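You operate a simulated robot arm through the tools that you are given. There is no shell and no other tool. Be economical: measure what you need, move in short steps, check, and stop when the job is done.

The job below is to be done with a simulated robot arm. You get a single attempt, and the scene is never put back.

JOB
Refit the large burner's cap, then put its support back.
Fine: first lift the support off and lay it on the counter by the hob; the gas stays off, the hob cold and the brass pot where it is.

Only the result counts: the job must be done as asked and must still hold three seconds after the hand-in. Knocking over, shifting, dropping, spilling or breaking anything else fails it. Lids that push on must go on centred and level and be pressed home; caps that screw on are set level and turned clockwise until they are tight.

ROBOT AND FRAMES
A 7-joint arm with a two-finger parallel gripper, fixed in place. Base frame: the origin is at the foot of the arm, x ahead of it, y to its left, z up; the work surface is at about z = 0.86. Lengths are in m, angles in degrees, forces in N, time in s.
With the tool pointing down near the work surface it reaches from about 0.22 to 0.74 m from the base axis. Its first joint turns from -166.0 to 166.0 degrees. Payload 1.57 kg.
The tool frame sits at the grasp point between the pads (the TCP): z along the fingers, y along the line on which they close. The tips reach 0.03 m beyond it. The gripper opens to 0.11 m. The fingers are 0.024 m wide and 0.012 m thick; the gripper's body (0.048 by 0.112 m) begins 0.078 m behind the TCP.
Orientation is that of the tool frame in the base frame, as a unit quaternion [x, y, z, w]. With the fingers straight down and closing along the base's y, the tool's x points along the base's -x, its y along +y and its z along -z.

CONTROLS
- The arm moves only by the tool jog_arm. Its argument "deltas" is one flat list of numbers, 7 for each row, row after row: the opening in per cent of the stroke, from 0 (shut) to 100 (fully open), then the shift along the base's x, y, z in units of 150 mm (1.0 is 150 mm), then the turn, a rotation vector about the base's x, y, z in units of 60 degrees (1.0 is 60 degrees). In form: [claw, x, y, z, wx, wy, wz, claw, x, y, z, wx, wy, wz, ...]. A call has 1 to 12 rows; each row is the pose to reach, as a shift and turn from the pose commanded when the call began. A call with a number of a shift or a turn outside -1 to 1 is refused whole. Each row takes 0.2 s and may step no farther than 0.05 m and 8.6 degrees from the row before; otherwise, or with a gripper value out of range, the whole call is refused. Where a pose cannot be reached the arm comes as near as it can. A force on the tool above 40 N (or 10 N above the force at the start of the call, whichever is more), or a blocked arm, ends the call early, and 0.2 s more pass. The fingers move at their own pace (about 0.045 m/s each) and stop on an object; they squeeze with about 39 N. The grip force told is the motor's: it shows also when the fingers shut on nothing. Time passes only in rows, and 0.2 s behind the last, so rows that repeat a pose let the fingers close. The reply holds the time, the measured pose of the TCP, the force on the tool along the base axes, the opening and the grip force, in the units named above and with some noise.
- Cameras (640 x 400 px; columns grow to the right, rows downward): "scene" is fixed at [0.2204, -0.6497, 1.4343]; the picture's right is [0.99, -0.16, 0.00], its down [-0.07, -0.43, -0.90] and it looks along [0.14, 0.89, -0.44] (base axes); focal length 341 px, centre (320, 200). "wrist" rides on the gripper at [-0.036, 0, -0.08] in the tool frame; the picture's right is [0.00, -1.00, 0.00], its down [0.97, 0.00, -0.24] and it looks along [0.24, 0.00, 0.97] (tool axes); focal length 218 px, centre (320, 200). There is no depth. A picture from a camera that has moved, and an enlarged one, comes with that camera's place and axes in the base frame and with its lens.
- capture(camera): a new picture of that camera. No time passes.
- lift_body(by): slides the trunk up (or, below 0, down) by that many m; the arm rides with it, the base frame stays. It gives what a move gives, with no picture.
- zoom(camera, box): a new picture of the part [left, top, right, bottom] of that camera's present view, enlarged. No time passes.
- job_done(): hands the job in; it is judged then, once.

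Work in short steps. Places have to be worked out from the pictures, the camera data and where the tool is seen: move nearer, look again, correct. Check each grasp and each placing, and mend what went wrong. You have 120 turns and 64 pictures in all, those below and enlarged ones among them. Open the gripper and draw the arm clear of the work before you hand the job in, unless the task says otherwise; then end with one line.

The tools are called after ">>>" as name(argument=value, ...) on one line, values as JSON. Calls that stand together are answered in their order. jog_arm: Moves the arm, as the interface text tells. Its arguments: {"type":"object","properties":{"deltas":{"type":"array"}},"required":["deltas"]} The other tools are called the same way: lift_body (by) slides the trunk up or down; capture (camera) takes a picture; zoom (camera, box) takes an enlarged picture of a part of a camera's view; job_done () hands the job in.

At the start:

```text
time_s: 0.0
tool_pos: [0.3823, 0.2912, 1.1211]
tcp_rot: [0.0, 1.0, -0.001, 0.0]
force: [0.9, 0.5, -0.9]
gripper_width: 0.1102
grip_force: 0.0
trunk travel left (down, up): [-0.525, 0.065]
```

scene: 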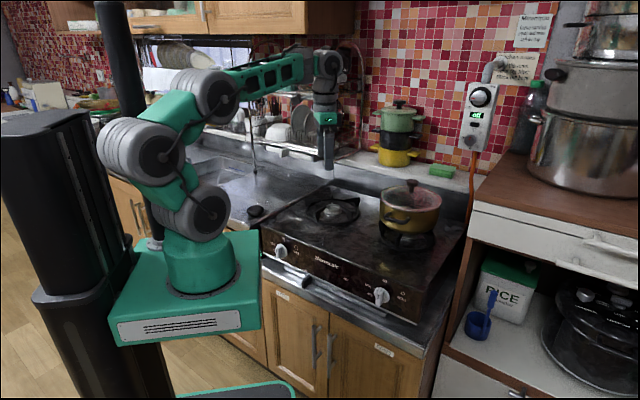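
wrist: 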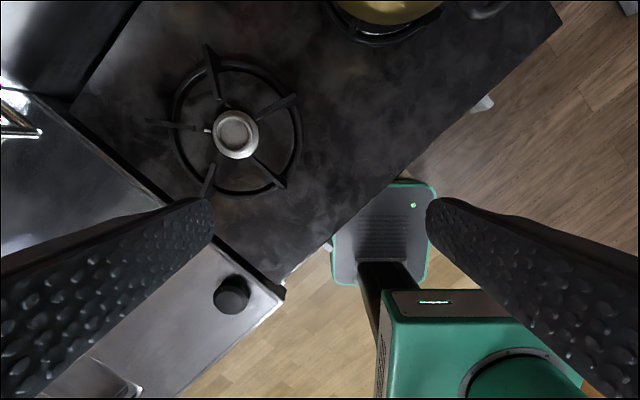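

I begin by looking closely at the hob and the counter beside it to find the support and the cap.

>>> zoom(camera="scene", box=[220, 160, 480, 320])

>>> zoom(camera="wrist", box=[60, 0, 460, 320])

```text
2.46 times, centred on (350, 240) of scene
camera zoom: at [0.2204, -0.6497, 1.4343], right [0.99, -0.16, 0.0], down [-0.07, -0.43, -0.9], along [0.14, 0.89, -0.44], focal length 839 px, centre (246, 102)
```

zoom: 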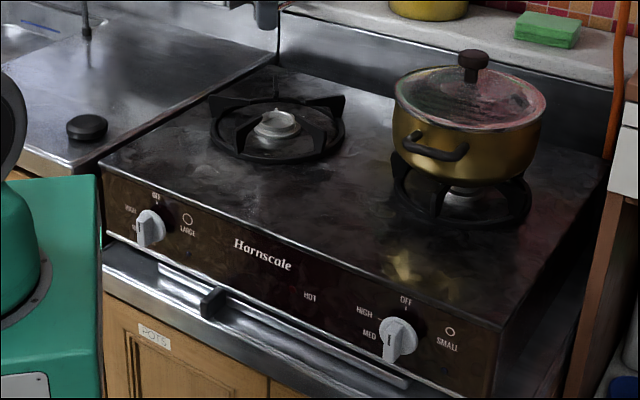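

```text
1.25 times, centred on (260, 160) of wrist
camera zoom: at [0.4201, 0.2924, 1.2004], right [0.0, -1.0, 0.0], down [-0.97, 0.0, 0.24], along [-0.24, 0.0, -0.97], focal length 273 px, centre (395, 250)
```

zoom: 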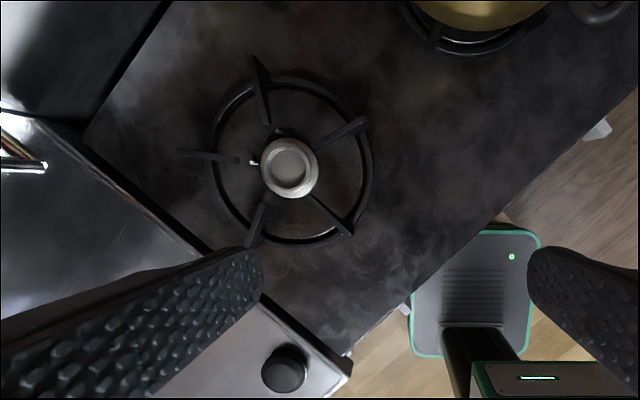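

The cap is the black disc on the steel counter near (0.165, 0.447), and the bare burner is near (0.435, 0.415). I'll go above the burner for a closer look.

>>> jog_arm(deltas=[100, 0.05, 0.18, -0.15, 0, 0, 0, 100, 0.1, 0.36, -0.3, 0, 0, 0, 100, 0.15, 0.54, -0.45, 0, 0, 0, 100, 0.2, 0.73, -0.6, 0, 0, 0])

>>> capture(camera="wrist")

>>> zoom(camera="scene", box=[290, 170, 390, 240])

```text
time_s: 1.0
tool_pos: [0.4123, 0.3989, 1.0315]
tcp_rot: [0.001, 1.0, 0.0, 0.001]
force: [0.6, 0.3, -0.6]
gripper_width: 0.11
grip_force: 0.0
trunk travel left (down, up): [-0.525, 0.065]
```

```text
59 pictures are left
camera wrist: at [0.4504, 0.4007, 1.1107], right [0.0, -1.0, 0.0], down [-0.97, 0.0, 0.24], along [-0.24, 0.0, -0.97], focal length 218 px, centre (320, 200)
```

wrist: 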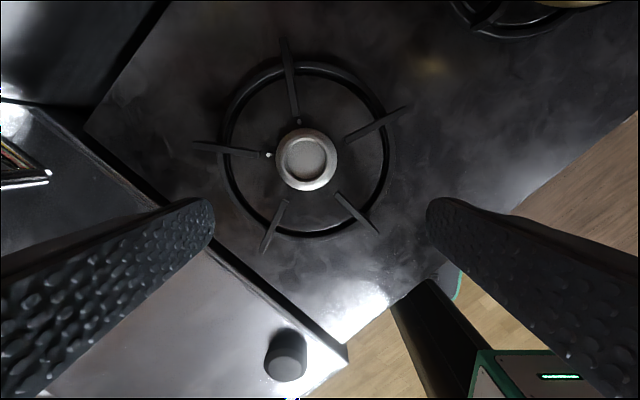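

```text
5.71 times, centred on (340, 205) of scene
camera zoom: at [0.2204, -0.6497, 1.4343], right [0.99, -0.16, 0.0], down [-0.07, -0.43, -0.9], along [0.14, 0.89, -0.44], focal length 1948 px, centre (206, 171)
```

zoom: 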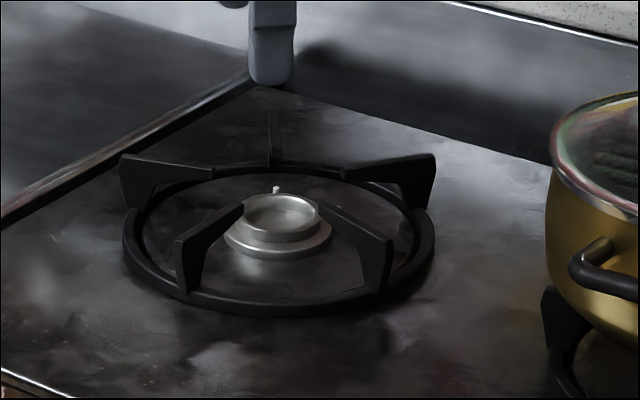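

The support is a ring about 0.19 m across with five ribs, standing around the bare burner head. Next I need a free spot on the steel counter to the left, so I look there from above.

>>> jog_arm(deltas=[100, -0.23, 0.17, 0.13, 0, 0, 0, 100, -0.46, 0.34, 0.26, 0, 0, 0, 100, -0.7, 0.5, 0.4, 0, 0, 0, 100, -0.93, 0.7, 0.53, 0, 0, 0])

>>> capture(camera="wrist")

>>> capture(camera="scene")

```text
time_s: 2.0
tool_pos: [0.2726, 0.5059, 1.1098]
tcp_rot: [0.001, 1.0, -0.001, 0.0]
force: [-0.8, 0.0, 0.3]
gripper_width: 0.11
grip_force: 0.1
trunk travel left (down, up): [-0.525, 0.065]
```

```text
57 pictures are left
camera wrist: at [0.3097, 0.5067, 1.1893], right [0.0, -1.0, 0.0], down [-0.97, 0.0, 0.24], along [-0.24, 0.0, -0.97], focal length 218 px, centre (320, 200)
```

wrist: 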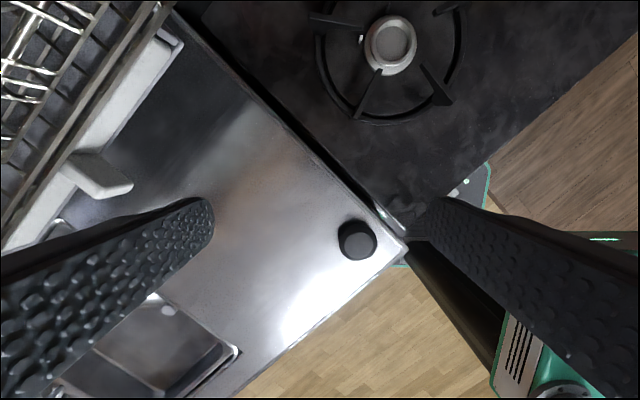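

```text
56 pictures are left
```

scene: 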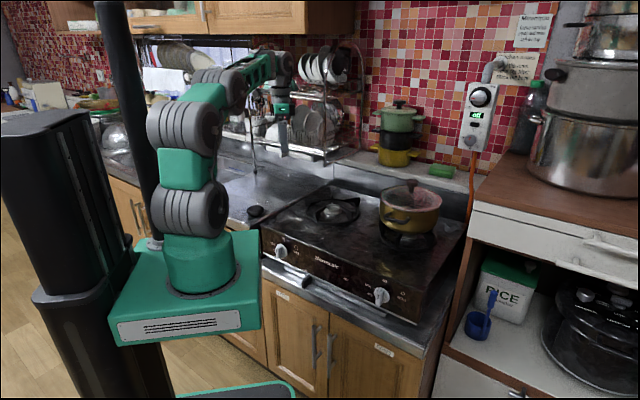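

There is free counter room centred near (0.18, 0.63), clear of the cap, the rack and the sink. I'll lift the support by the rib pointing at about -134° because it's away from the electrodes, so I move above it with the yaw turned +46°.

>>> jog_arm(deltas=[100, 0.135, -0.15, -0.14, 0, 0, 0.128, 100, 0.27, -0.3, -0.28, 0, 0, 0.256, 100, 0.405, -0.45, -0.42, 0, 0, 0.384, 100, 0.54, -0.6, -0.56, 0, 0, 0.512, 100, 0.675, -0.75, -0.7, 0, 0, 0.64, 100, 0.81, -0.9, -0.84, 0, 0, 0.767])

>>> capture(camera="wrist")

>>> zoom(camera="scene", box=[290, 170, 390, 240])

```text
time_s: 3.4
tool_pos: [0.3957, 0.3707, 0.9839]
tcp_rot: [-0.391, 0.92, 0.0, 0.0]
force: [-0.3, -0.2, 0.7]
gripper_width: 0.1098
grip_force: 0.1
trunk travel left (down, up): [-0.525, 0.065]
```

```text
55 pictures are left
camera wrist: at [0.422, 0.3982, 1.0631], right [0.72, -0.69, 0.0], down [-0.67, -0.7, 0.24], along [-0.17, -0.17, -0.97], focal length 218 px, centre (320, 200)
```

wrist: 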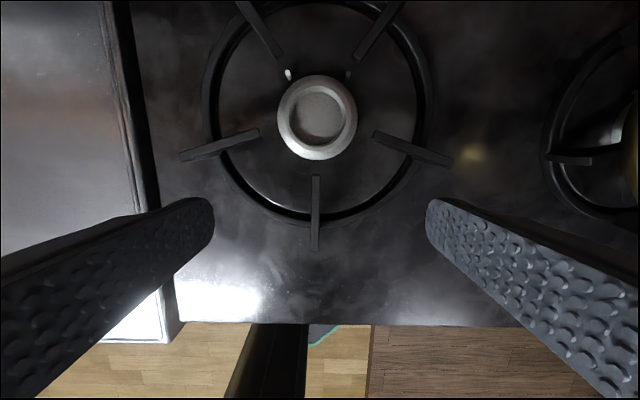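

```text
5.71 times, centred on (340, 205) of scene
camera zoom: at [0.2204, -0.6497, 1.4343], right [0.99, -0.16, 0.0], down [-0.07, -0.43, -0.9], along [0.14, 0.89, -0.44], focal length 1948 px, centre (206, 171)
```

zoom: 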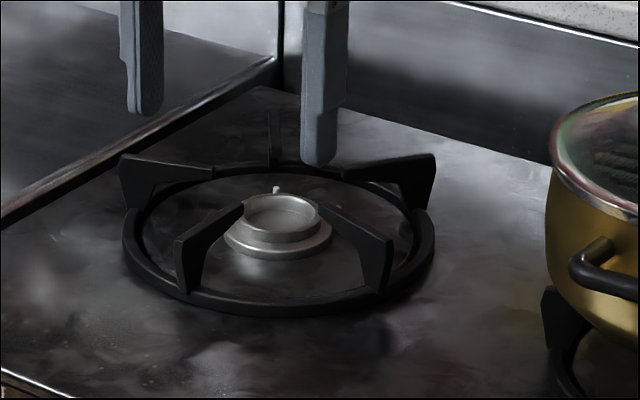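

The rib is centred in the view, with its top at about z 0.90 and the hob at about 0.858. I narrow the fingers so they pass inside the ring, then go down astride the rib.

>>> jog_arm(deltas=[30, -0.025, 0.015, -0.05, 0, 0, 0, 30, -0.025, 0.015, -0.1, 0, 0, 0, 30, -0.025, 0.015, -0.15, 0, 0, 0, 30, -0.025, 0.015, -0.2, 0, 0, 0, 30, -0.025, 0.015, -0.25, 0, 0, 0, 30, -0.025, 0.015, -0.3, 0, 0, 0])

>>> capture(camera="wrist")

```text
time_s: 4.8
tool_pos: [0.391, 0.3719, 0.9385]
tcp_rot: [-0.391, 0.92, -0.001, -0.001]
force: [-0.3, -0.3, 0.4]
gripper_width: 0.0334
grip_force: 0.0
trunk travel left (down, up): [-0.525, 0.065]
```

```text
53 pictures are left
camera wrist: at [0.4174, 0.4, 1.0186], right [0.72, -0.69, 0.0], down [-0.67, -0.7, 0.24], along [-0.17, -0.17, -0.97], focal length 218 px, centre (320, 200)
```

wrist: 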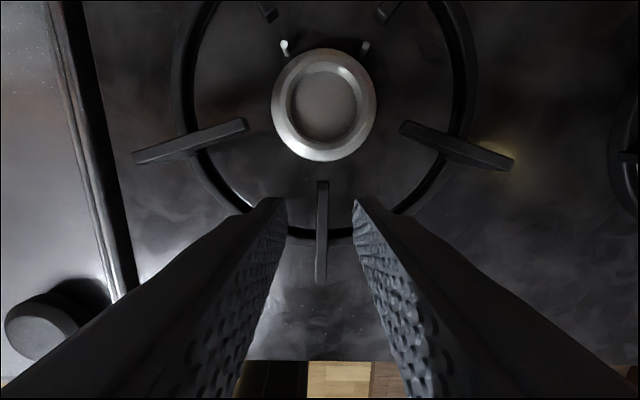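

The rib is centred between the fingers. I descend to TCP z 0.900 and close.

>>> jog_arm(deltas=[30, 0, 0, -0.09, 0, 0, 0, 30, 0, 0, -0.18, 0, 0, 0, 30, 0, 0, -0.26, 0, 0, 0, 0, 0, 0, -0.26, 0, 0, 0, 0, 0, 0, -0.26, 0, 0, 0, 0, 0, 0, -0.26, 0, 0, 0])

>>> capture(camera="wrist")

>>> zoom(camera="scene", box=[290, 170, 390, 240])

```text
time_s: 6.2
tool_pos: [0.3928, 0.3718, 0.8992]
tcp_rot: [-0.39, 0.921, 0.0, -0.001]
force: [5.0, -4.1, 0.0]
gripper_width: 0.007
grip_force: 25.5
trunk travel left (down, up): [-0.525, 0.065]
```

```text
52 pictures are left
camera wrist: at [0.4185, 0.399, 0.98], right [0.72, -0.7, 0.0], down [-0.68, -0.7, 0.24], along [-0.17, -0.17, -0.97], focal length 218 px, centre (320, 200)
```

wrist: 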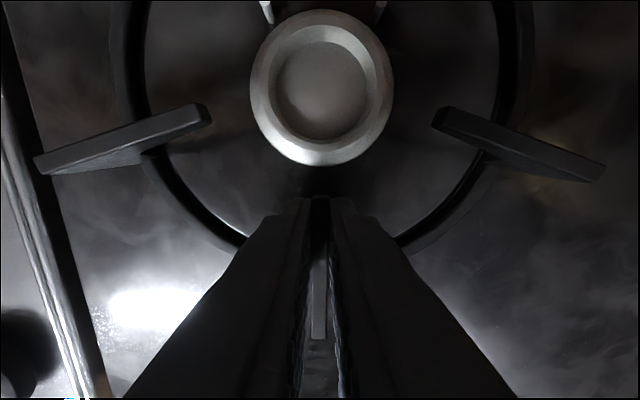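

```text
5.71 times, centred on (340, 205) of scene
camera zoom: at [0.2204, -0.6497, 1.4343], right [0.99, -0.16, 0.0], down [-0.07, -0.43, -0.9], along [0.14, 0.89, -0.44], focal length 1948 px, centre (206, 171)
```

zoom: 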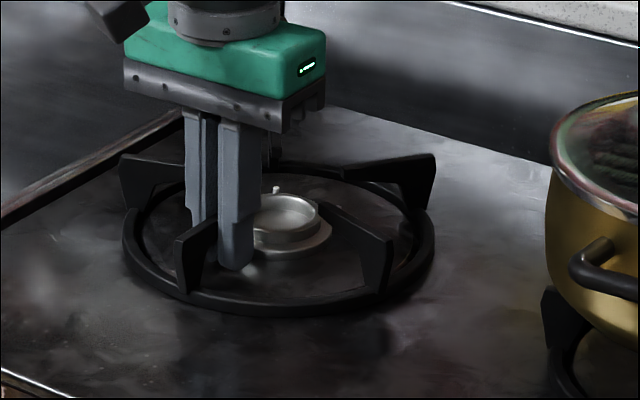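

The rib is gripped at 7 mm width. I lift straight up about 20 mm and check for tilt.

>>> jog_arm(deltas=[0, 0.004, -0.004, 0.03, 0, 0, 0, 0, 0.004, -0.004, 0.06, 0, 0, 0, 0, 0.004, -0.004, 0.1, 0, 0, 0, 0, 0.004, -0.004, 0.14, 0, 0, 0])

>>> zoom(camera="scene", box=[290, 170, 390, 240])

```text
time_s: 7.2
tool_pos: [0.3923, 0.3714, 0.9202]
tcp_rot: [-0.391, 0.92, -0.001, 0.001]
force: [-0.8, -0.1, -2.6]
gripper_width: 0.0069
grip_force: 26.6
trunk travel left (down, up): [-0.525, 0.065]
```

```text
5.71 times, centred on (340, 205) of scene
camera zoom: at [0.2204, -0.6497, 1.4343], right [0.99, -0.16, 0.0], down [-0.07, -0.43, -0.9], along [0.14, 0.89, -0.44], focal length 1948 px, centre (206, 171)
```

zoom: 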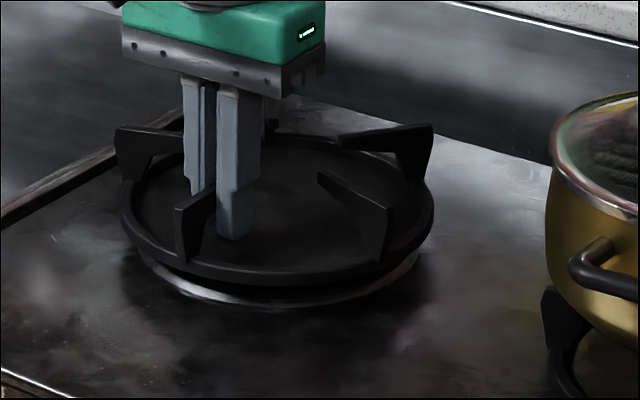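

It lifts level at about 0.3 kg, but the burner head can't be seen through the ring, so I check with the wrist camera.

>>> capture(camera="wrist")

>>> zoom(camera="scene", box=[300, 180, 370, 230])

```text
49 pictures are left
camera wrist: at [0.4177, 0.3994, 1.0006], right [0.72, -0.69, 0.0], down [-0.67, -0.7, 0.24], along [-0.17, -0.17, -0.97], focal length 218 px, centre (320, 200)
```

wrist: 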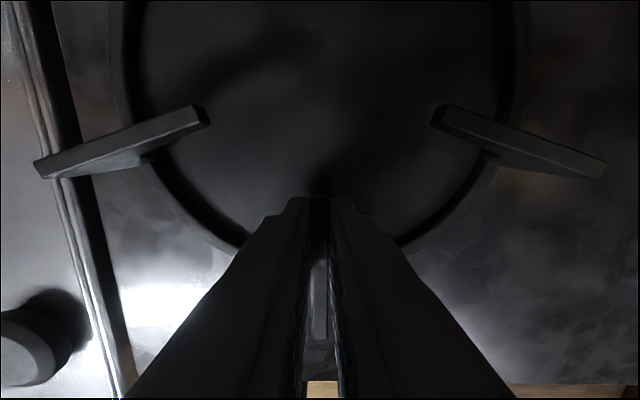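

```text
8.00 times, centred on (335, 205) of scene
camera zoom: at [0.2204, -0.6497, 1.4343], right [0.99, -0.16, 0.0], down [-0.07, -0.43, -0.9], along [0.14, 0.89, -0.44], focal length 2728 px, centre (200, 160)
```

zoom: 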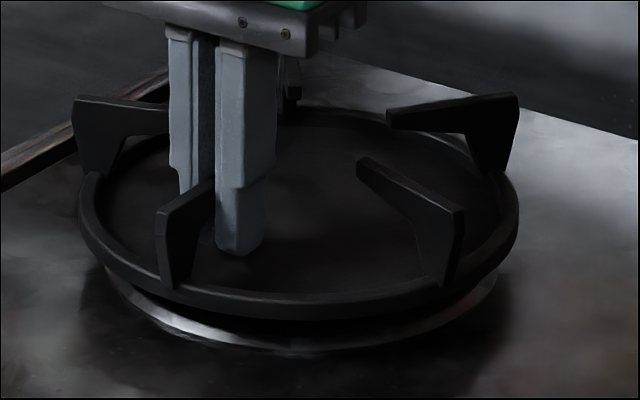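

The ring interior now looks like a dark pan hiding the burner. I raise it further and look again.

>>> jog_arm(deltas=[0, 0, 0, 0.12, 0, 0, 0, 0, 0, 0, 0.24, 0, 0, 0, 0, 0, 0, 0.36, 0, 0, 0, 0, 0, 0, 0.48, 0, 0, 0])

>>> zoom(camera="scene", box=[280, 150, 400, 240])

```text
time_s: 8.2
tool_pos: [0.3921, 0.3723, 0.9926]
tcp_rot: [-0.391, 0.92, 0.0, -0.001]
force: [0.0, 0.5, -4.0]
gripper_width: 0.0068
grip_force: 26.1
trunk travel left (down, up): [-0.525, 0.065]
```

```text
4.44 times, centred on (340, 195) of scene
camera zoom: at [0.2204, -0.6497, 1.4343], right [0.99, -0.16, 0.0], down [-0.07, -0.43, -0.9], along [0.14, 0.89, -0.44], focal length 1515 px, centre (231, 222)
```

zoom: 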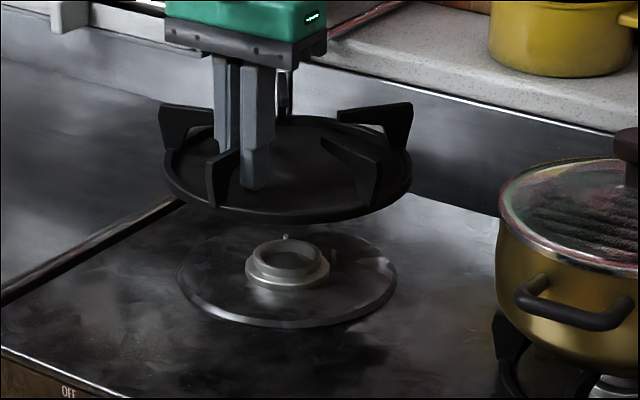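

The burner head and its pins are intact, and the disc is just part of the support. I carry the support toward the counter, keeping its height.

>>> jog_arm(deltas=[0, -0.2, 0.17, 0, 0, 0, 0, 0, -0.4, 0.34, 0, 0, 0, 0, 0, -0.6, 0.51, 0, 0, 0, 0, 0, -0.8, 0.68, 0, 0, 0, 0, 0, -0.83, 0.7, 0, 0, 0, 0])

>>> jog_arm(deltas=[0, -0.2, 0.17, 0, 0, 0, 0, 0, -0.4, 0.34, 0, 0, 0, 0, 0, -0.6, 0.51, 0, 0, 0, 0, 0, -0.8, 0.68, 0, 0, 0, 0, 0, -0.84, 0.7, 0, 0, 0, 0])

>>> capture(camera="scene")

>>> capture(camera="wrist")

```text
time_s: 9.4
tool_pos: [0.2679, 0.4778, 0.9907]
tcp_rot: [-0.391, 0.92, 0.0, 0.0]
force: [-0.1, 0.3, -2.9]
gripper_width: 0.0066
grip_force: 26.5
trunk travel left (down, up): [-0.525, 0.065]
```

```text
time_s: 10.6
tool_pos: [0.1415, 0.5834, 0.9925]
tcp_rot: [-0.39, 0.921, 0.0, 0.001]
force: [0.9, 0.5, -3.6]
gripper_width: 0.0068
grip_force: 26.8
trunk travel left (down, up): [-0.525, 0.065]
```

```text
46 pictures are left
```

scene: 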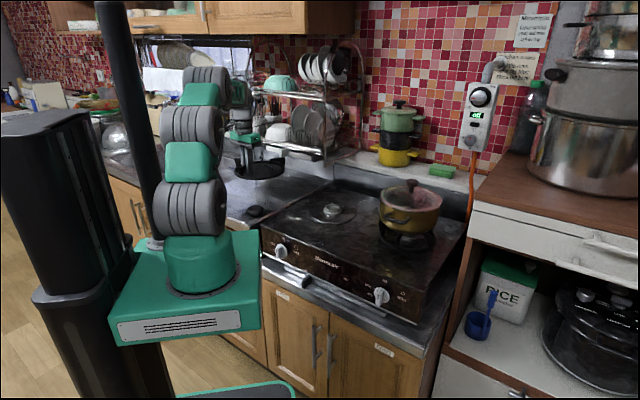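

```text
45 pictures are left
camera wrist: at [0.167, 0.6106, 1.0727], right [0.72, -0.69, 0.0], down [-0.67, -0.7, 0.24], along [-0.17, -0.17, -0.97], focal length 218 px, centre (320, 200)
```

wrist: 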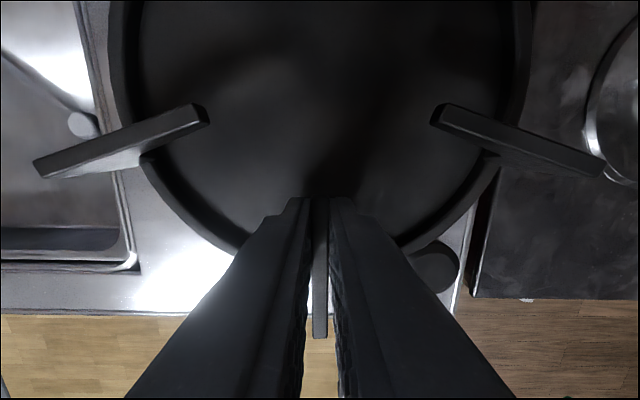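

The support is over the free counter with clear margins to the sink, the cap and the hob. I lower it.

>>> jog_arm(deltas=[0, 0, 0, -0.12, 0, 0, 0, 0, 0, 0, -0.24, 0, 0, 0, 0, 0, 0, -0.36, 0, 0, 0, 0, 0, 0, -0.46, 0, 0, 0, 0, 0, 0, -0.52, 0, 0, 0])

>>> zoom(camera="scene", box=[200, 110, 320, 230])

```text
time_s: 11.8
tool_pos: [0.1424, 0.5811, 0.9144]
tcp_rot: [-0.392, 0.92, 0.0, 0.0]
force: [1.1, 0.6, -3.9]
gripper_width: 0.0067
grip_force: 26.1
trunk travel left (down, up): [-0.525, 0.065]
```

```text
3.33 times, centred on (260, 170) of scene
camera zoom: at [0.2204, -0.6497, 1.4343], right [0.99, -0.16, 0.0], down [-0.07, -0.43, -0.9], along [0.14, 0.89, -0.44], focal length 1136 px, centre (520, 300)
```

zoom: 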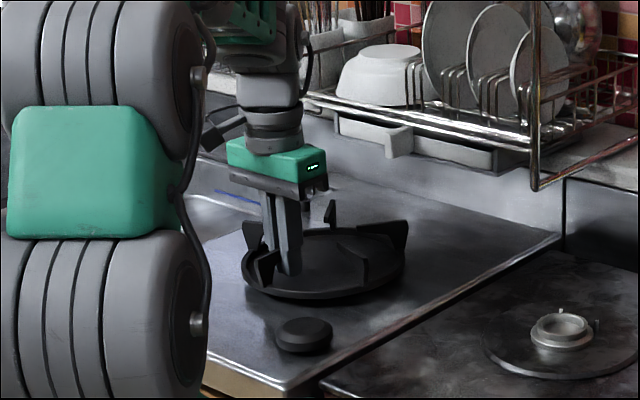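

It's about 1.5 cm above the counter. I lower it in 2–3 mm steps until contact.

>>> jog_arm(deltas=[0, 0, 0, -0.02, 0, 0, 0, 0, 0, 0, -0.04, 0, 0, 0, 0, 0, 0, -0.06, 0, 0, 0, 0, 0, 0, -0.075, 0, 0, 0, 0, 0, 0, -0.09, 0, 0, 0])

```text
time_s: 13.0
tool_pos: [0.1408, 0.5827, 0.9017]
tcp_rot: [-0.391, 0.92, -0.001, 0.0]
force: [-0.4, 0.2, -2.7]
gripper_width: 0.0069
grip_force: 26.7
trunk travel left (down, up): [-0.525, 0.065]
```

>>> jog_arm(deltas=[0, 0, 0, -0.012, 0, 0, 0, 0, 0, 0, -0.024, 0, 0, 0])

>>> zoom(camera="scene", box=[230, 160, 310, 220])

```text
time_s: 13.6
tool_pos: [0.1417, 0.5822, 0.9002]
tcp_rot: [-0.391, 0.92, 0.001, 0.001]
force: [-1.0, -0.7, 5.6]
gripper_width: 0.0067
grip_force: 26.4
trunk travel left (down, up): [-0.525, 0.065]
```

```text
6.67 times, centred on (270, 190) of scene
camera zoom: at [0.2204, -0.6497, 1.4343], right [0.99, -0.16, 0.0], down [-0.07, -0.43, -0.9], along [0.14, 0.89, -0.44], focal length 2273 px, centre (653, 267)
```

zoom: 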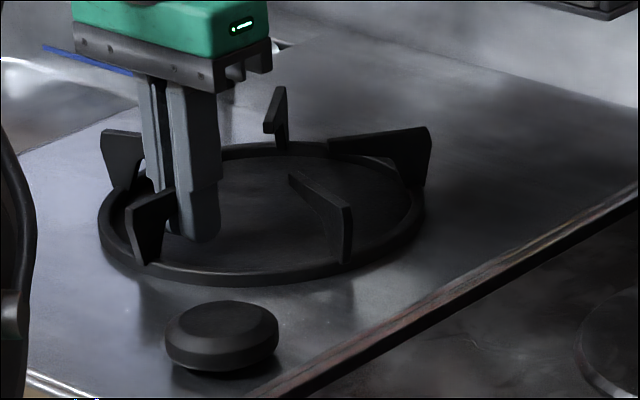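

It has touched down level (force reversed to +5.6 N). I open the fingers to 30 % and rise.

>>> jog_arm(deltas=[30, 0, 0, 0.01, 0, 0, 0, 30, 0, 0, 0.01, 0, 0, 0, 30, 0, 0, 0.01, 0, 0, 0, 30, 0, 0, 0.15, 0, 0, 0, 30, 0, 0, 0.35, 0, 0, 0, 40, 0, 0, 0.6, 0, 0, 0])

>>> zoom(camera="scene", box=[230, 160, 310, 220])

>>> capture(camera="wrist")

```text
time_s: 15.0
tool_pos: [0.142, 0.5815, 0.9878]
tcp_rot: [-0.391, 0.92, 0.0, 0.0]
force: [0.0, 1.0, -0.6]
gripper_width: 0.044
grip_force: 0.1
trunk travel left (down, up): [-0.525, 0.065]
```

```text
6.67 times, centred on (270, 190) of scene
camera zoom: at [0.2204, -0.6497, 1.4343], right [0.99, -0.16, 0.0], down [-0.07, -0.43, -0.9], along [0.14, 0.89, -0.44], focal length 2273 px, centre (653, 267)
```

zoom: 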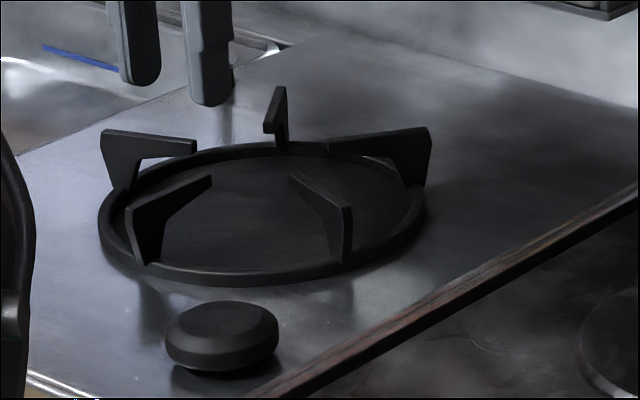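

```text
41 pictures are left
camera wrist: at [0.1672, 0.6095, 1.0684], right [0.72, -0.69, 0.0], down [-0.67, -0.7, 0.24], along [-0.17, -0.17, -0.97], focal length 218 px, centre (320, 200)
```

wrist: 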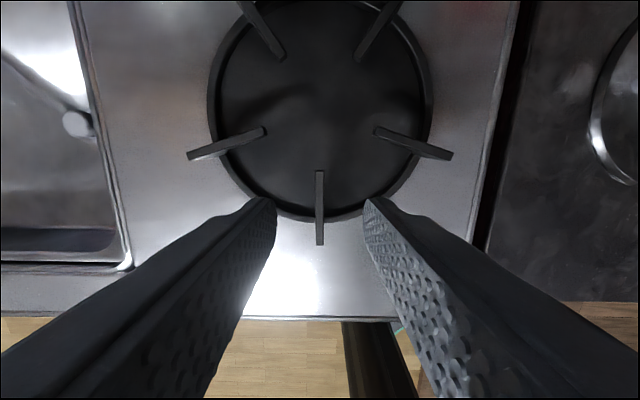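

The support lies flat and clear. Next I move above the cap for a close look.

>>> jog_arm(deltas=[60, 0.05, -0.22, 0, 0, 0, 0, 80, 0.1, -0.44, 0, 0, 0, 0, 100, 0.14, -0.66, 0, 0, 0, 0, 100, 0.19, -0.88, 0, 0, 0, 0, 100, 0.19, -0.88, -0.05, 0, 0, 0])

>>> capture(camera="wrist")

>>> zoom(camera="scene", box=[235, 190, 285, 225])

```text
time_s: 16.2
tool_pos: [0.17, 0.4499, 0.9801]
tcp_rot: [-0.392, 0.92, 0.0, 0.0]
force: [-0.9, -0.9, 0.3]
gripper_width: 0.11
grip_force: 0.0
trunk travel left (down, up): [-0.525, 0.065]
```

```text
40 pictures are left
camera wrist: at [0.1959, 0.4769, 1.06], right [0.72, -0.69, 0.0], down [-0.67, -0.7, 0.24], along [-0.17, -0.17, -0.97], focal length 218 px, centre (320, 200)
```

wrist: 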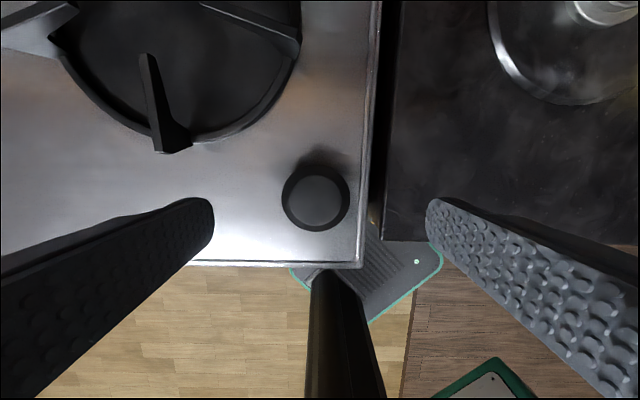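

```text
11.43 times, centred on (260, 208) of scene
camera zoom: at [0.2204, -0.6497, 1.4343], right [0.99, -0.16, 0.0], down [-0.07, -0.43, -0.9], along [0.14, 0.89, -0.44], focal length 3896 px, centre (1006, 114)
```

zoom: 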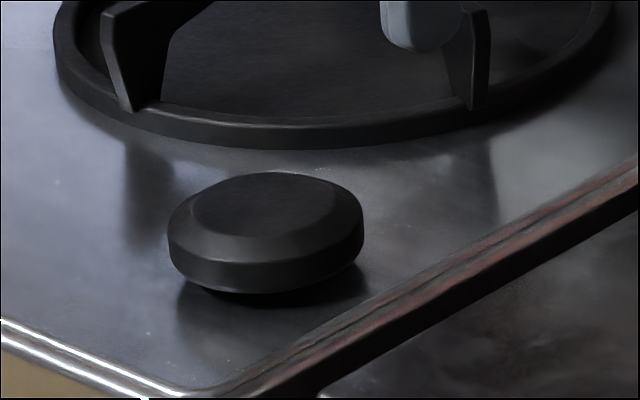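

The cap lies right way up, about 0.061 m wide, centred near (0.163, 0.4495), with its rim at z 0.865–0.875. I turn back to yaw 0 so a finger doesn't land on the hob trim, and come lower.

>>> jog_arm(deltas=[100, -0.008, 0, -0.03, 0, 0, -0.128, 100, -0.016, 0, -0.06, 0, 0, -0.256, 100, -0.024, 0, -0.09, 0, 0, -0.384, 90, -0.032, 0, -0.13, 0, 0, -0.512, 85, -0.04, 0, -0.16, 0, 0, -0.64, 80, -0.047, 0, -0.2, 0, 0, -0.767])

>>> capture(camera="wrist")

```text
time_s: 17.6
tool_pos: [0.1635, 0.4499, 0.9507]
tcp_rot: [0.001, 1.0, 0.0, -0.001]
force: [0.2, 0.6, -0.5]
gripper_width: 0.0881
grip_force: 0.1
trunk travel left (down, up): [-0.525, 0.065]
```

```text
38 pictures are left
camera wrist: at [0.1996, 0.4514, 1.0302], right [0.0, -1.0, 0.0], down [-0.97, 0.0, 0.24], along [-0.24, 0.0, -0.97], focal length 218 px, centre (320, 200)
```

wrist: 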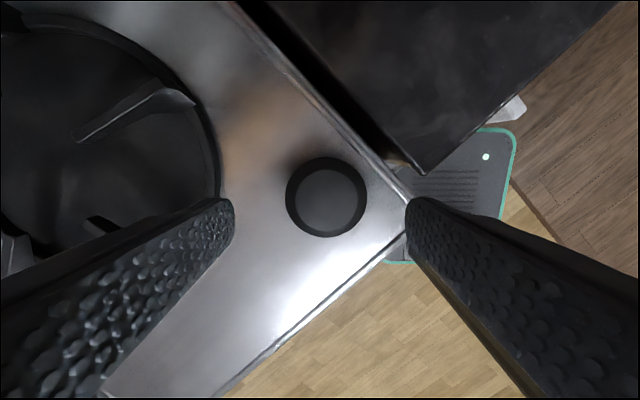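

The cap centre sits about 4 mm to the -y side. I correct that, descend to z 0.893 and close gently.

>>> jog_arm(deltas=[72, -0.007, -0.025, -0.1, 0, 0, 0, 72, -0.007, -0.025, -0.2, 0, 0, 0, 72, -0.007, -0.025, -0.3, 0, 0, 0, 72, -0.007, -0.025, -0.38, 0, 0, 0])

>>> capture(camera="wrist")

>>> zoom(camera="scene", box=[235, 185, 295, 225])

```text
time_s: 18.6
tool_pos: [0.1624, 0.4461, 0.8935]
tcp_rot: [0.0, 1.0, 0.0, 0.0]
force: [-1.1, 0.0, -0.1]
gripper_width: 0.0793
grip_force: 0.1
trunk travel left (down, up): [-0.525, 0.065]
```

```text
37 pictures are left
camera wrist: at [0.1992, 0.4476, 0.973], right [0.0, -1.0, 0.0], down [-0.97, 0.0, 0.24], along [-0.24, 0.0, -0.97], focal length 218 px, centre (320, 200)
```

wrist: 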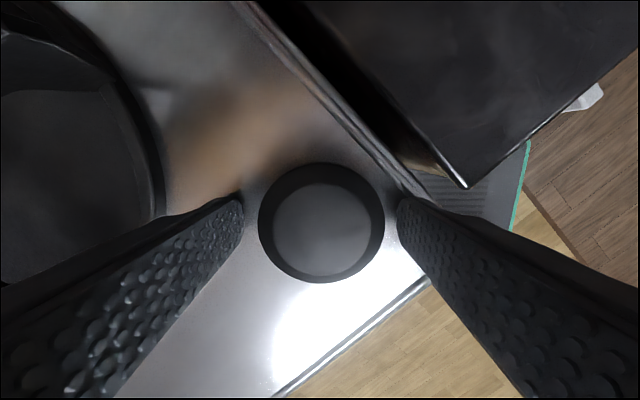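

```text
10.00 times, centred on (265, 205) of scene
camera zoom: at [0.2204, -0.6497, 1.4343], right [0.99, -0.16, 0.0], down [-0.07, -0.43, -0.9], along [0.14, 0.89, -0.44], focal length 3410 px, centre (870, 150)
```

zoom: 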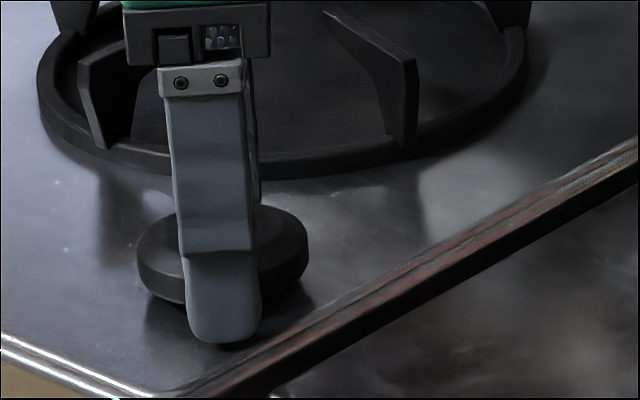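

The cap is centred between the fingers to within 1 mm. I close.

>>> jog_arm(deltas=[50, 0, 0, 0, 0, 0, 0, 45, 0, 0, 0, 0, 0, 0, 0, 0, 0, 0, 0, 0, 0, 0, 0, 0, 0, 0, 0, 0])

>>> jog_arm(deltas=[0, 0, 0, 0.03, 0, 0, 0, 0, 0, 0, 0.08, 0, 0, 0, 0, 0, 0, 0.15, 0, 0, 0])

>>> capture(camera="wrist")

>>> zoom(camera="scene", box=[235, 175, 295, 215])

```text
time_s: 19.6
tool_pos: [0.1614, 0.4461, 0.894]
tcp_rot: [0.0, 1.0, -0.001, 0.0]
force: [-0.1, 0.4, 0.1]
gripper_width: 0.0586
grip_force: 38.4
trunk travel left (down, up): [-0.525, 0.065]
```

```text
time_s: 20.4
tool_pos: [0.1605, 0.4462, 0.9168]
tcp_rot: [0.0, 1.0, 0.0, 0.0]
force: [-0.1, -0.2, -0.9]
gripper_width: 0.0585
grip_force: 38.8
trunk travel left (down, up): [-0.525, 0.065]
```

```text
35 pictures are left
camera wrist: at [0.1986, 0.4474, 0.996], right [0.0, -1.0, 0.0], down [-0.97, 0.0, 0.24], along [-0.24, 0.0, -0.97], focal length 218 px, centre (320, 200)
```

wrist: 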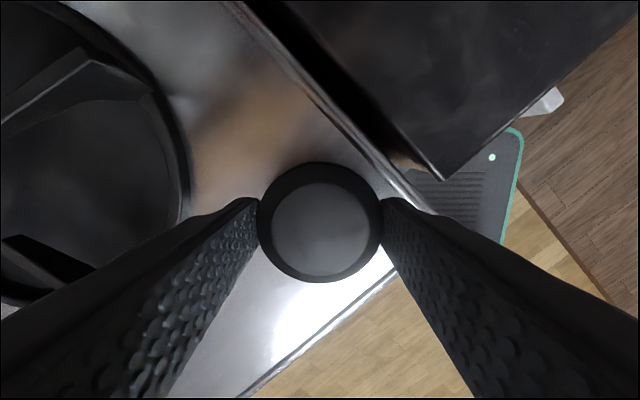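

```text
10.00 times, centred on (265, 195) of scene
camera zoom: at [0.2204, -0.6497, 1.4343], right [0.99, -0.16, 0.0], down [-0.07, -0.43, -0.9], along [0.14, 0.89, -0.44], focal length 3410 px, centre (870, 250)
```

zoom: 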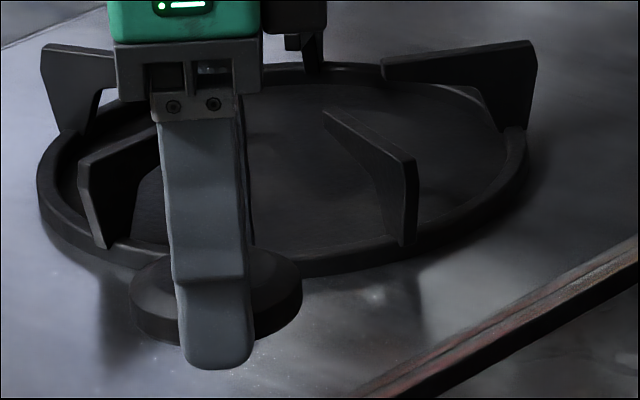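

The cap is held level at 58.5 mm. I raise it and carry it toward the burner, turning the yaw to +46° so the fingers stay clear of the two electrodes.

>>> jog_arm(deltas=[0, 0, 0, 0.2, 0, 0, 0, 0, 0.1, -0.02, 0.4, 0, 0, 0.1, 0, 0.3, -0.05, 0.55, 0, 0, 0.2, 0, 0.5, -0.1, 0.55, 0, 0, 0.32, 0, 0.7, -0.15, 0.55, 0, 0, 0.44, 0, 0.9, -0.2, 0.55, 0, 0, 0.55, 0, 0.9, -0.2, 0.55, 0, 0, 0.66, 0, 0.9, -0.2, 0.55, 0, 0, 0.767])

>>> jog_arm(deltas=[0, 0.22, 0, 0, 0, 0, 0, 0, 0.45, 0, 0, 0, 0, 0, 0, 0.67, 0, 0, 0, 0, 0, 0, 0.78, 0, 0, 0, 0, 0])

>>> capture(camera="wrist")

>>> zoom(camera="scene", box=[290, 160, 390, 230])

```text
time_s: 22.2
tool_pos: [0.2972, 0.4169, 0.9982]
tcp_rot: [-0.392, 0.92, 0.001, 0.0]
force: [-0.2, 0.7, -2.2]
gripper_width: 0.059
grip_force: 38.9
trunk travel left (down, up): [-0.525, 0.065]
```

```text
time_s: 23.2
tool_pos: [0.414, 0.4159, 0.9977]
tcp_rot: [-0.391, 0.92, -0.001, -0.001]
force: [-0.1, -0.3, -2.1]
gripper_width: 0.0587
grip_force: 39.3
trunk travel left (down, up): [-0.525, 0.065]
```

```text
33 pictures are left
camera wrist: at [0.4403, 0.4437, 1.0777], right [0.72, -0.69, 0.0], down [-0.67, -0.7, 0.24], along [-0.17, -0.17, -0.97], focal length 218 px, centre (320, 200)
```

wrist: 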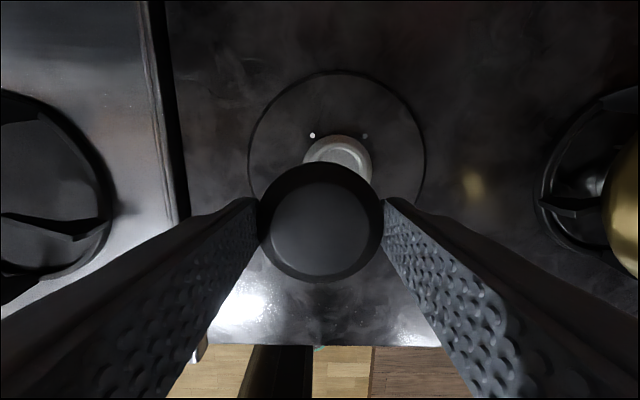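

```text
5.71 times, centred on (340, 195) of scene
camera zoom: at [0.2204, -0.6497, 1.4343], right [0.99, -0.16, 0.0], down [-0.07, -0.43, -0.9], along [0.14, 0.89, -0.44], focal length 1948 px, centre (206, 229)
```

zoom: 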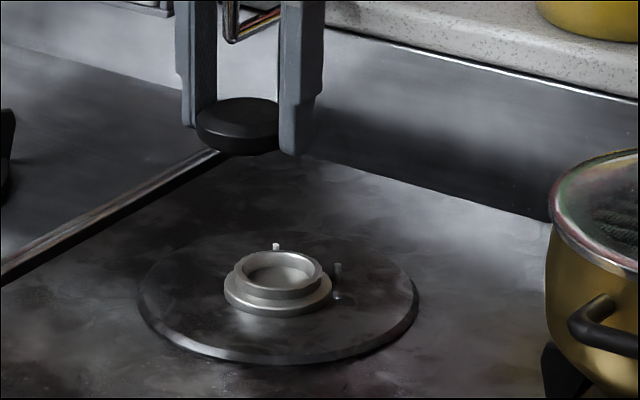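

To fix the burner's centre accurately, I back off along the view axis a little and come lower, so the whole head shows ahead of the cap.

>>> jog_arm(deltas=[0, -0.1, -0.2, -0.1, 0, 0, 0, 0, -0.2, -0.36, -0.22, 0, 0, 0, 0, -0.2, -0.36, -0.22, 0, 0, 0])

>>> capture(camera="wrist")

>>> zoom(camera="wrist", box=[240, 40, 400, 140])

>>> zoom(camera="scene", box=[310, 185, 360, 216])

```text
time_s: 24.0
tool_pos: [0.3849, 0.3631, 0.9648]
tcp_rot: [-0.392, 0.92, 0.0, 0.0]
force: [0.2, 0.1, -1.9]
gripper_width: 0.0585
grip_force: 39.0
trunk travel left (down, up): [-0.525, 0.065]
```

```text
31 pictures are left
camera wrist: at [0.4098, 0.3898, 1.0448], right [0.72, -0.69, 0.0], down [-0.67, -0.7, 0.24], along [-0.17, -0.17, -0.97], focal length 218 px, centre (320, 200)
```

wrist: 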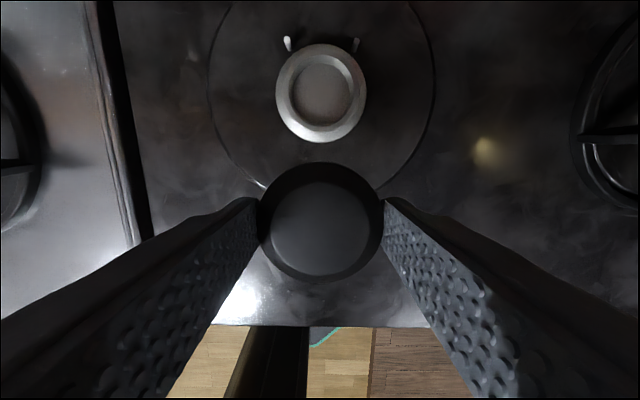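

```text
4.00 times, centred on (320, 90) of wrist
camera zoom: at [0.4098, 0.3898, 1.0448], right [0.72, -0.69, 0.0], down [-0.67, -0.7, 0.24], along [-0.17, -0.17, -0.97], focal length 873 px, centre (320, 640)
```

zoom: 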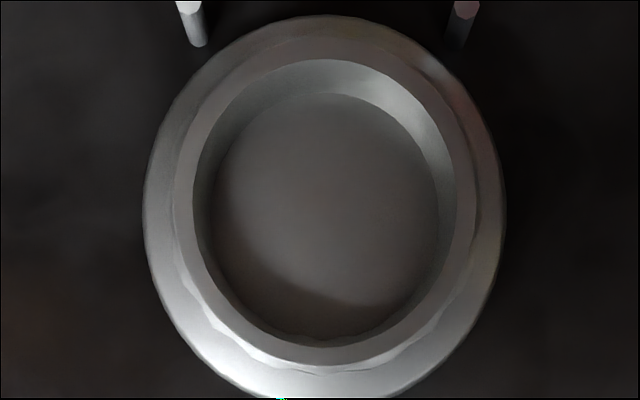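

```text
12.80 times, centred on (335, 200) of scene
camera zoom: at [0.2204, -0.6497, 1.4343], right [0.99, -0.16, 0.0], down [-0.07, -0.43, -0.9], along [0.14, 0.89, -0.44], focal length 4364 px, centre (128, 194)
```

zoom: 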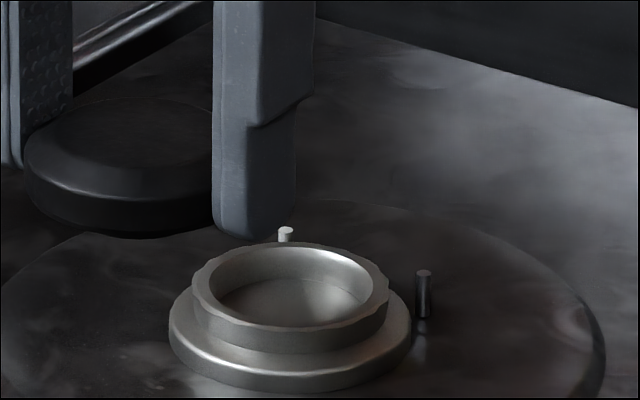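

The burner opening is about 47 mm wide, 74 mm ahead of the TCP and laterally aligned. I move over it and lower to just above.

>>> jog_arm(deltas=[0, 0.115, 0.118, 0, 0, 0, 0, 0, 0.23, 0.236, 0, 0, 0, 0, 0, 0.344, 0.354, 0, 0, 0, 0, 0, 0.344, 0.354, -0.1, 0, 0, 0, 0, 0.344, 0.354, -0.2, 0, 0, 0, 0, 0.344, 0.354, -0.27, 0, 0, 0])

>>> zoom(camera="scene", box=[310, 185, 360, 216])

>>> capture(camera="wrist")

```text
time_s: 25.4
tool_pos: [0.4357, 0.4151, 0.9253]
tcp_rot: [-0.391, 0.92, -0.001, 0.0]
force: [0.2, -0.4, -2.0]
gripper_width: 0.0589
grip_force: 38.8
trunk travel left (down, up): [-0.525, 0.065]
```

```text
12.80 times, centred on (335, 200) of scene
camera zoom: at [0.2204, -0.6497, 1.4343], right [0.99, -0.16, 0.0], down [-0.07, -0.43, -0.9], along [0.14, 0.89, -0.44], focal length 4364 px, centre (128, 194)
```

zoom: 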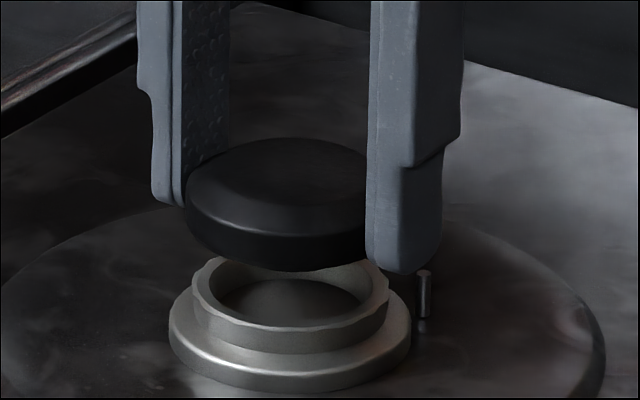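

```text
27 pictures are left
camera wrist: at [0.4617, 0.4426, 1.0047], right [0.72, -0.69, 0.0], down [-0.67, -0.7, 0.24], along [-0.17, -0.17, -0.97], focal length 218 px, centre (320, 200)
```

wrist: 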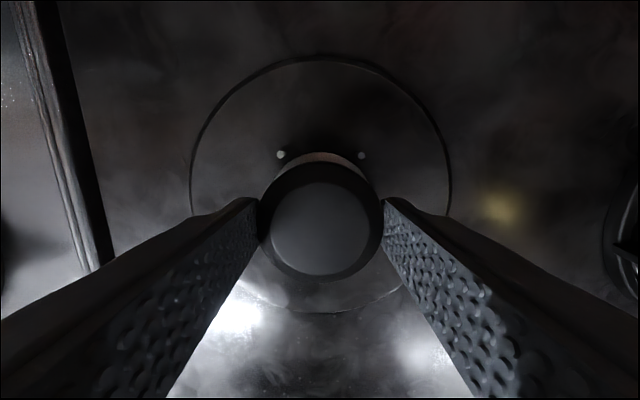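

The cap appears aligned above the burner head. I lower it in small steps, watching the force.

>>> jog_arm(deltas=[0, 0, 0, -0.02, 0, 0, 0, 0, 0, 0, -0.04, 0, 0, 0, 0, 0, 0, -0.06, 0, 0, 0, 0, 0, 0, -0.08, 0, 0, 0])

>>> zoom(camera="scene", box=[310, 185, 360, 216])

```text
time_s: 26.4
tool_pos: [0.4346, 0.4154, 0.914]
tcp_rot: [-0.392, 0.92, 0.0, 0.0]
force: [-0.8, 0.0, -1.1]
gripper_width: 0.0587
grip_force: 39.0
trunk travel left (down, up): [-0.525, 0.065]
```

```text
12.80 times, centred on (335, 200) of scene
camera zoom: at [0.2204, -0.6497, 1.4343], right [0.99, -0.16, 0.0], down [-0.07, -0.43, -0.9], along [0.14, 0.89, -0.44], focal length 4364 px, centre (128, 194)
```

zoom: 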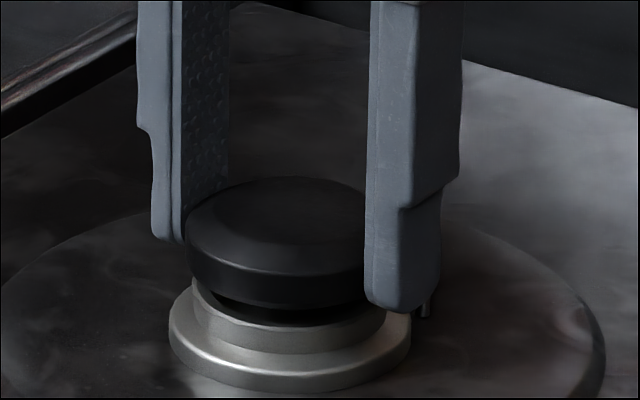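

>>> jog_arm(deltas=[0, 0, 0, -0.015, 0, 0, 0, 0, 0, 0, -0.03, 0, 0, 0, 0, 0, 0, -0.045, 0, 0, 0])

>>> zoom(camera="scene", box=[310, 185, 360, 216])

```text
time_s: 27.2
tool_pos: [0.4357, 0.4148, 0.9068]
tcp_rot: [-0.391, 0.92, 0.001, 0.001]
force: [-0.2, -2.2, 5.4]
gripper_width: 0.0585
grip_force: 39.3
trunk travel left (down, up): [-0.525, 0.065]
```

```text
12.80 times, centred on (335, 200) of scene
camera zoom: at [0.2204, -0.6497, 1.4343], right [0.99, -0.16, 0.0], down [-0.07, -0.43, -0.9], along [0.14, 0.89, -0.44], focal length 4364 px, centre (128, 194)
```

zoom: 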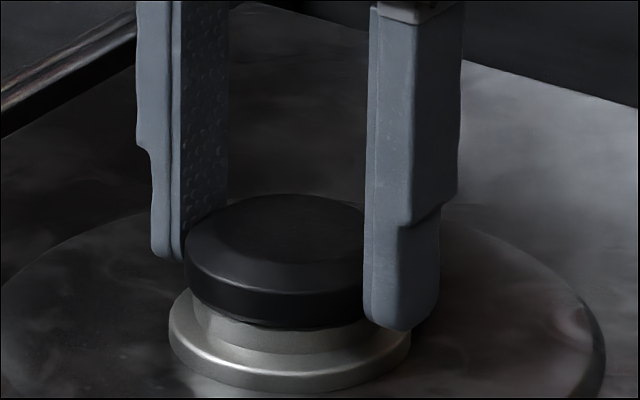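

I have contact (5.4 N up) with a small -y side force, so the plug is rubbing on one side. I yield 1 mm toward -y and lower slightly more.

>>> jog_arm(deltas=[0, 0, -0.007, -0.004, 0, 0, 0, 0, 0, -0.007, -0.012, 0, 0, 0, 0, 0, -0.007, -0.02, 0, 0, 0])

>>> zoom(camera="scene", box=[310, 185, 360, 216])

```text
time_s: 28.0
tool_pos: [0.4363, 0.4147, 0.9081]
tcp_rot: [-0.392, 0.92, 0.001, 0.002]
force: [-1.4, 0.3, 27.0]
gripper_width: 0.0587
grip_force: 38.8
trunk travel left (down, up): [-0.525, 0.065]
```

```text
12.80 times, centred on (335, 200) of scene
camera zoom: at [0.2204, -0.6497, 1.4343], right [0.99, -0.16, 0.0], down [-0.07, -0.43, -0.9], along [0.14, 0.89, -0.44], focal length 4364 px, centre (128, 194)
```

zoom: 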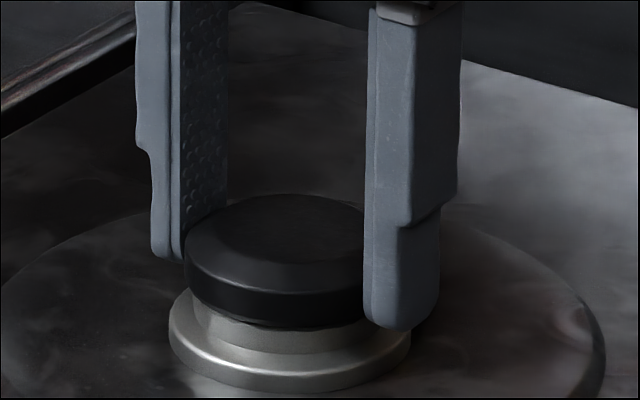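

27 N without further motion suggests it's seated. I zoom in closely to verify there's no gap or tilt.

>>> zoom(camera="scene", box=[321, 198, 345, 214])

```text
16.00 times, centred on (333, 206) of scene
camera zoom: at [0.2204, -0.6497, 1.4343], right [0.99, -0.16, 0.0], down [-0.07, -0.43, -0.9], along [0.14, 0.89, -0.44], focal length 5455 px, centre (112, 104)
```

zoom: 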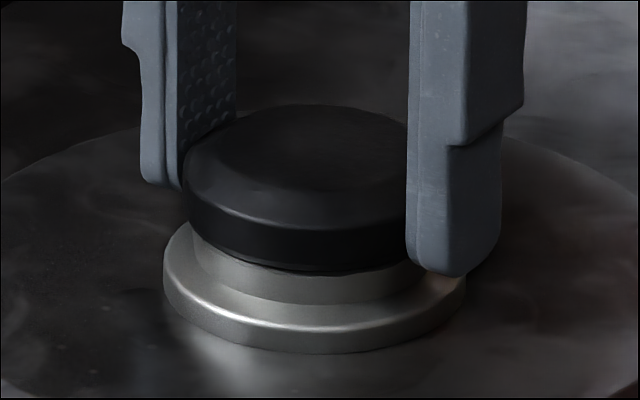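

By measurement the cap's underside (0.878) meets the ring top (0.877). To confirm the plug is engaged, I ease the press and nudge sideways 2 mm: if it's engaged, a side force will build.

>>> jog_arm(deltas=[0, 0, 0, 0.014, 0, 0, 0, 0, 0.007, 0, 0.014, 0, 0, 0, 0, 0.014, 0, 0.014, 0, 0, 0])

```text
time_s: 28.8
tool_pos: [0.4357, 0.4147, 0.9078]
tcp_rot: [-0.392, 0.92, 0.001, 0.002]
force: [-10.4, 10.0, 26.8]
gripper_width: 0.0586
grip_force: 39.2
trunk travel left (down, up): [-0.525, 0.065]
```

The z force hasn't eased yet, so this is ambiguous. I undo the nudge and ease upward until the press is light.

>>> jog_arm(deltas=[0, -0.014, 0, 0, 0, 0, 0, 0, -0.014, 0, 0.008, 0, 0, 0])

```text
time_s: 29.4
tool_pos: [0.4355, 0.4158, 0.9083]
tcp_rot: [-0.392, 0.92, 0.0, 0.002]
force: [-0.3, 16.8, 18.8]
gripper_width: 0.0584
grip_force: 39.1
trunk travel left (down, up): [-0.525, 0.065]
```

>>> jog_arm(deltas=[0, 0, 0.006, 0.006, 0, 0, 0, 0, 0, 0.006, 0.012, 0, 0, 0])

```text
time_s: 30.0
tool_pos: [0.4356, 0.4162, 0.9083]
tcp_rot: [-0.391, 0.92, 0.0, -0.001]
force: [3.4, 14.8, 8.0]
gripper_width: 0.0588
grip_force: 39.2
trunk travel left (down, up): [-0.525, 0.065]
```

With only 8 N vertical there's 15 N lateral, which is beyond what friction would hold, so the plug is engaged in the opening. I relieve the side force and release.

>>> jog_arm(deltas=[0, -0.002, 0.008, 0.002, 0, 0, 0, 0, -0.002, 0.01, 0.002, 0, 0, 0])

```text
time_s: 30.6
tool_pos: [0.435, 0.4148, 0.907]
tcp_rot: [-0.39, 0.921, 0.0, -0.001]
force: [5.1, 4.0, 2.8]
gripper_width: 0.0588
grip_force: 38.9
trunk travel left (down, up): [-0.525, 0.065]
```

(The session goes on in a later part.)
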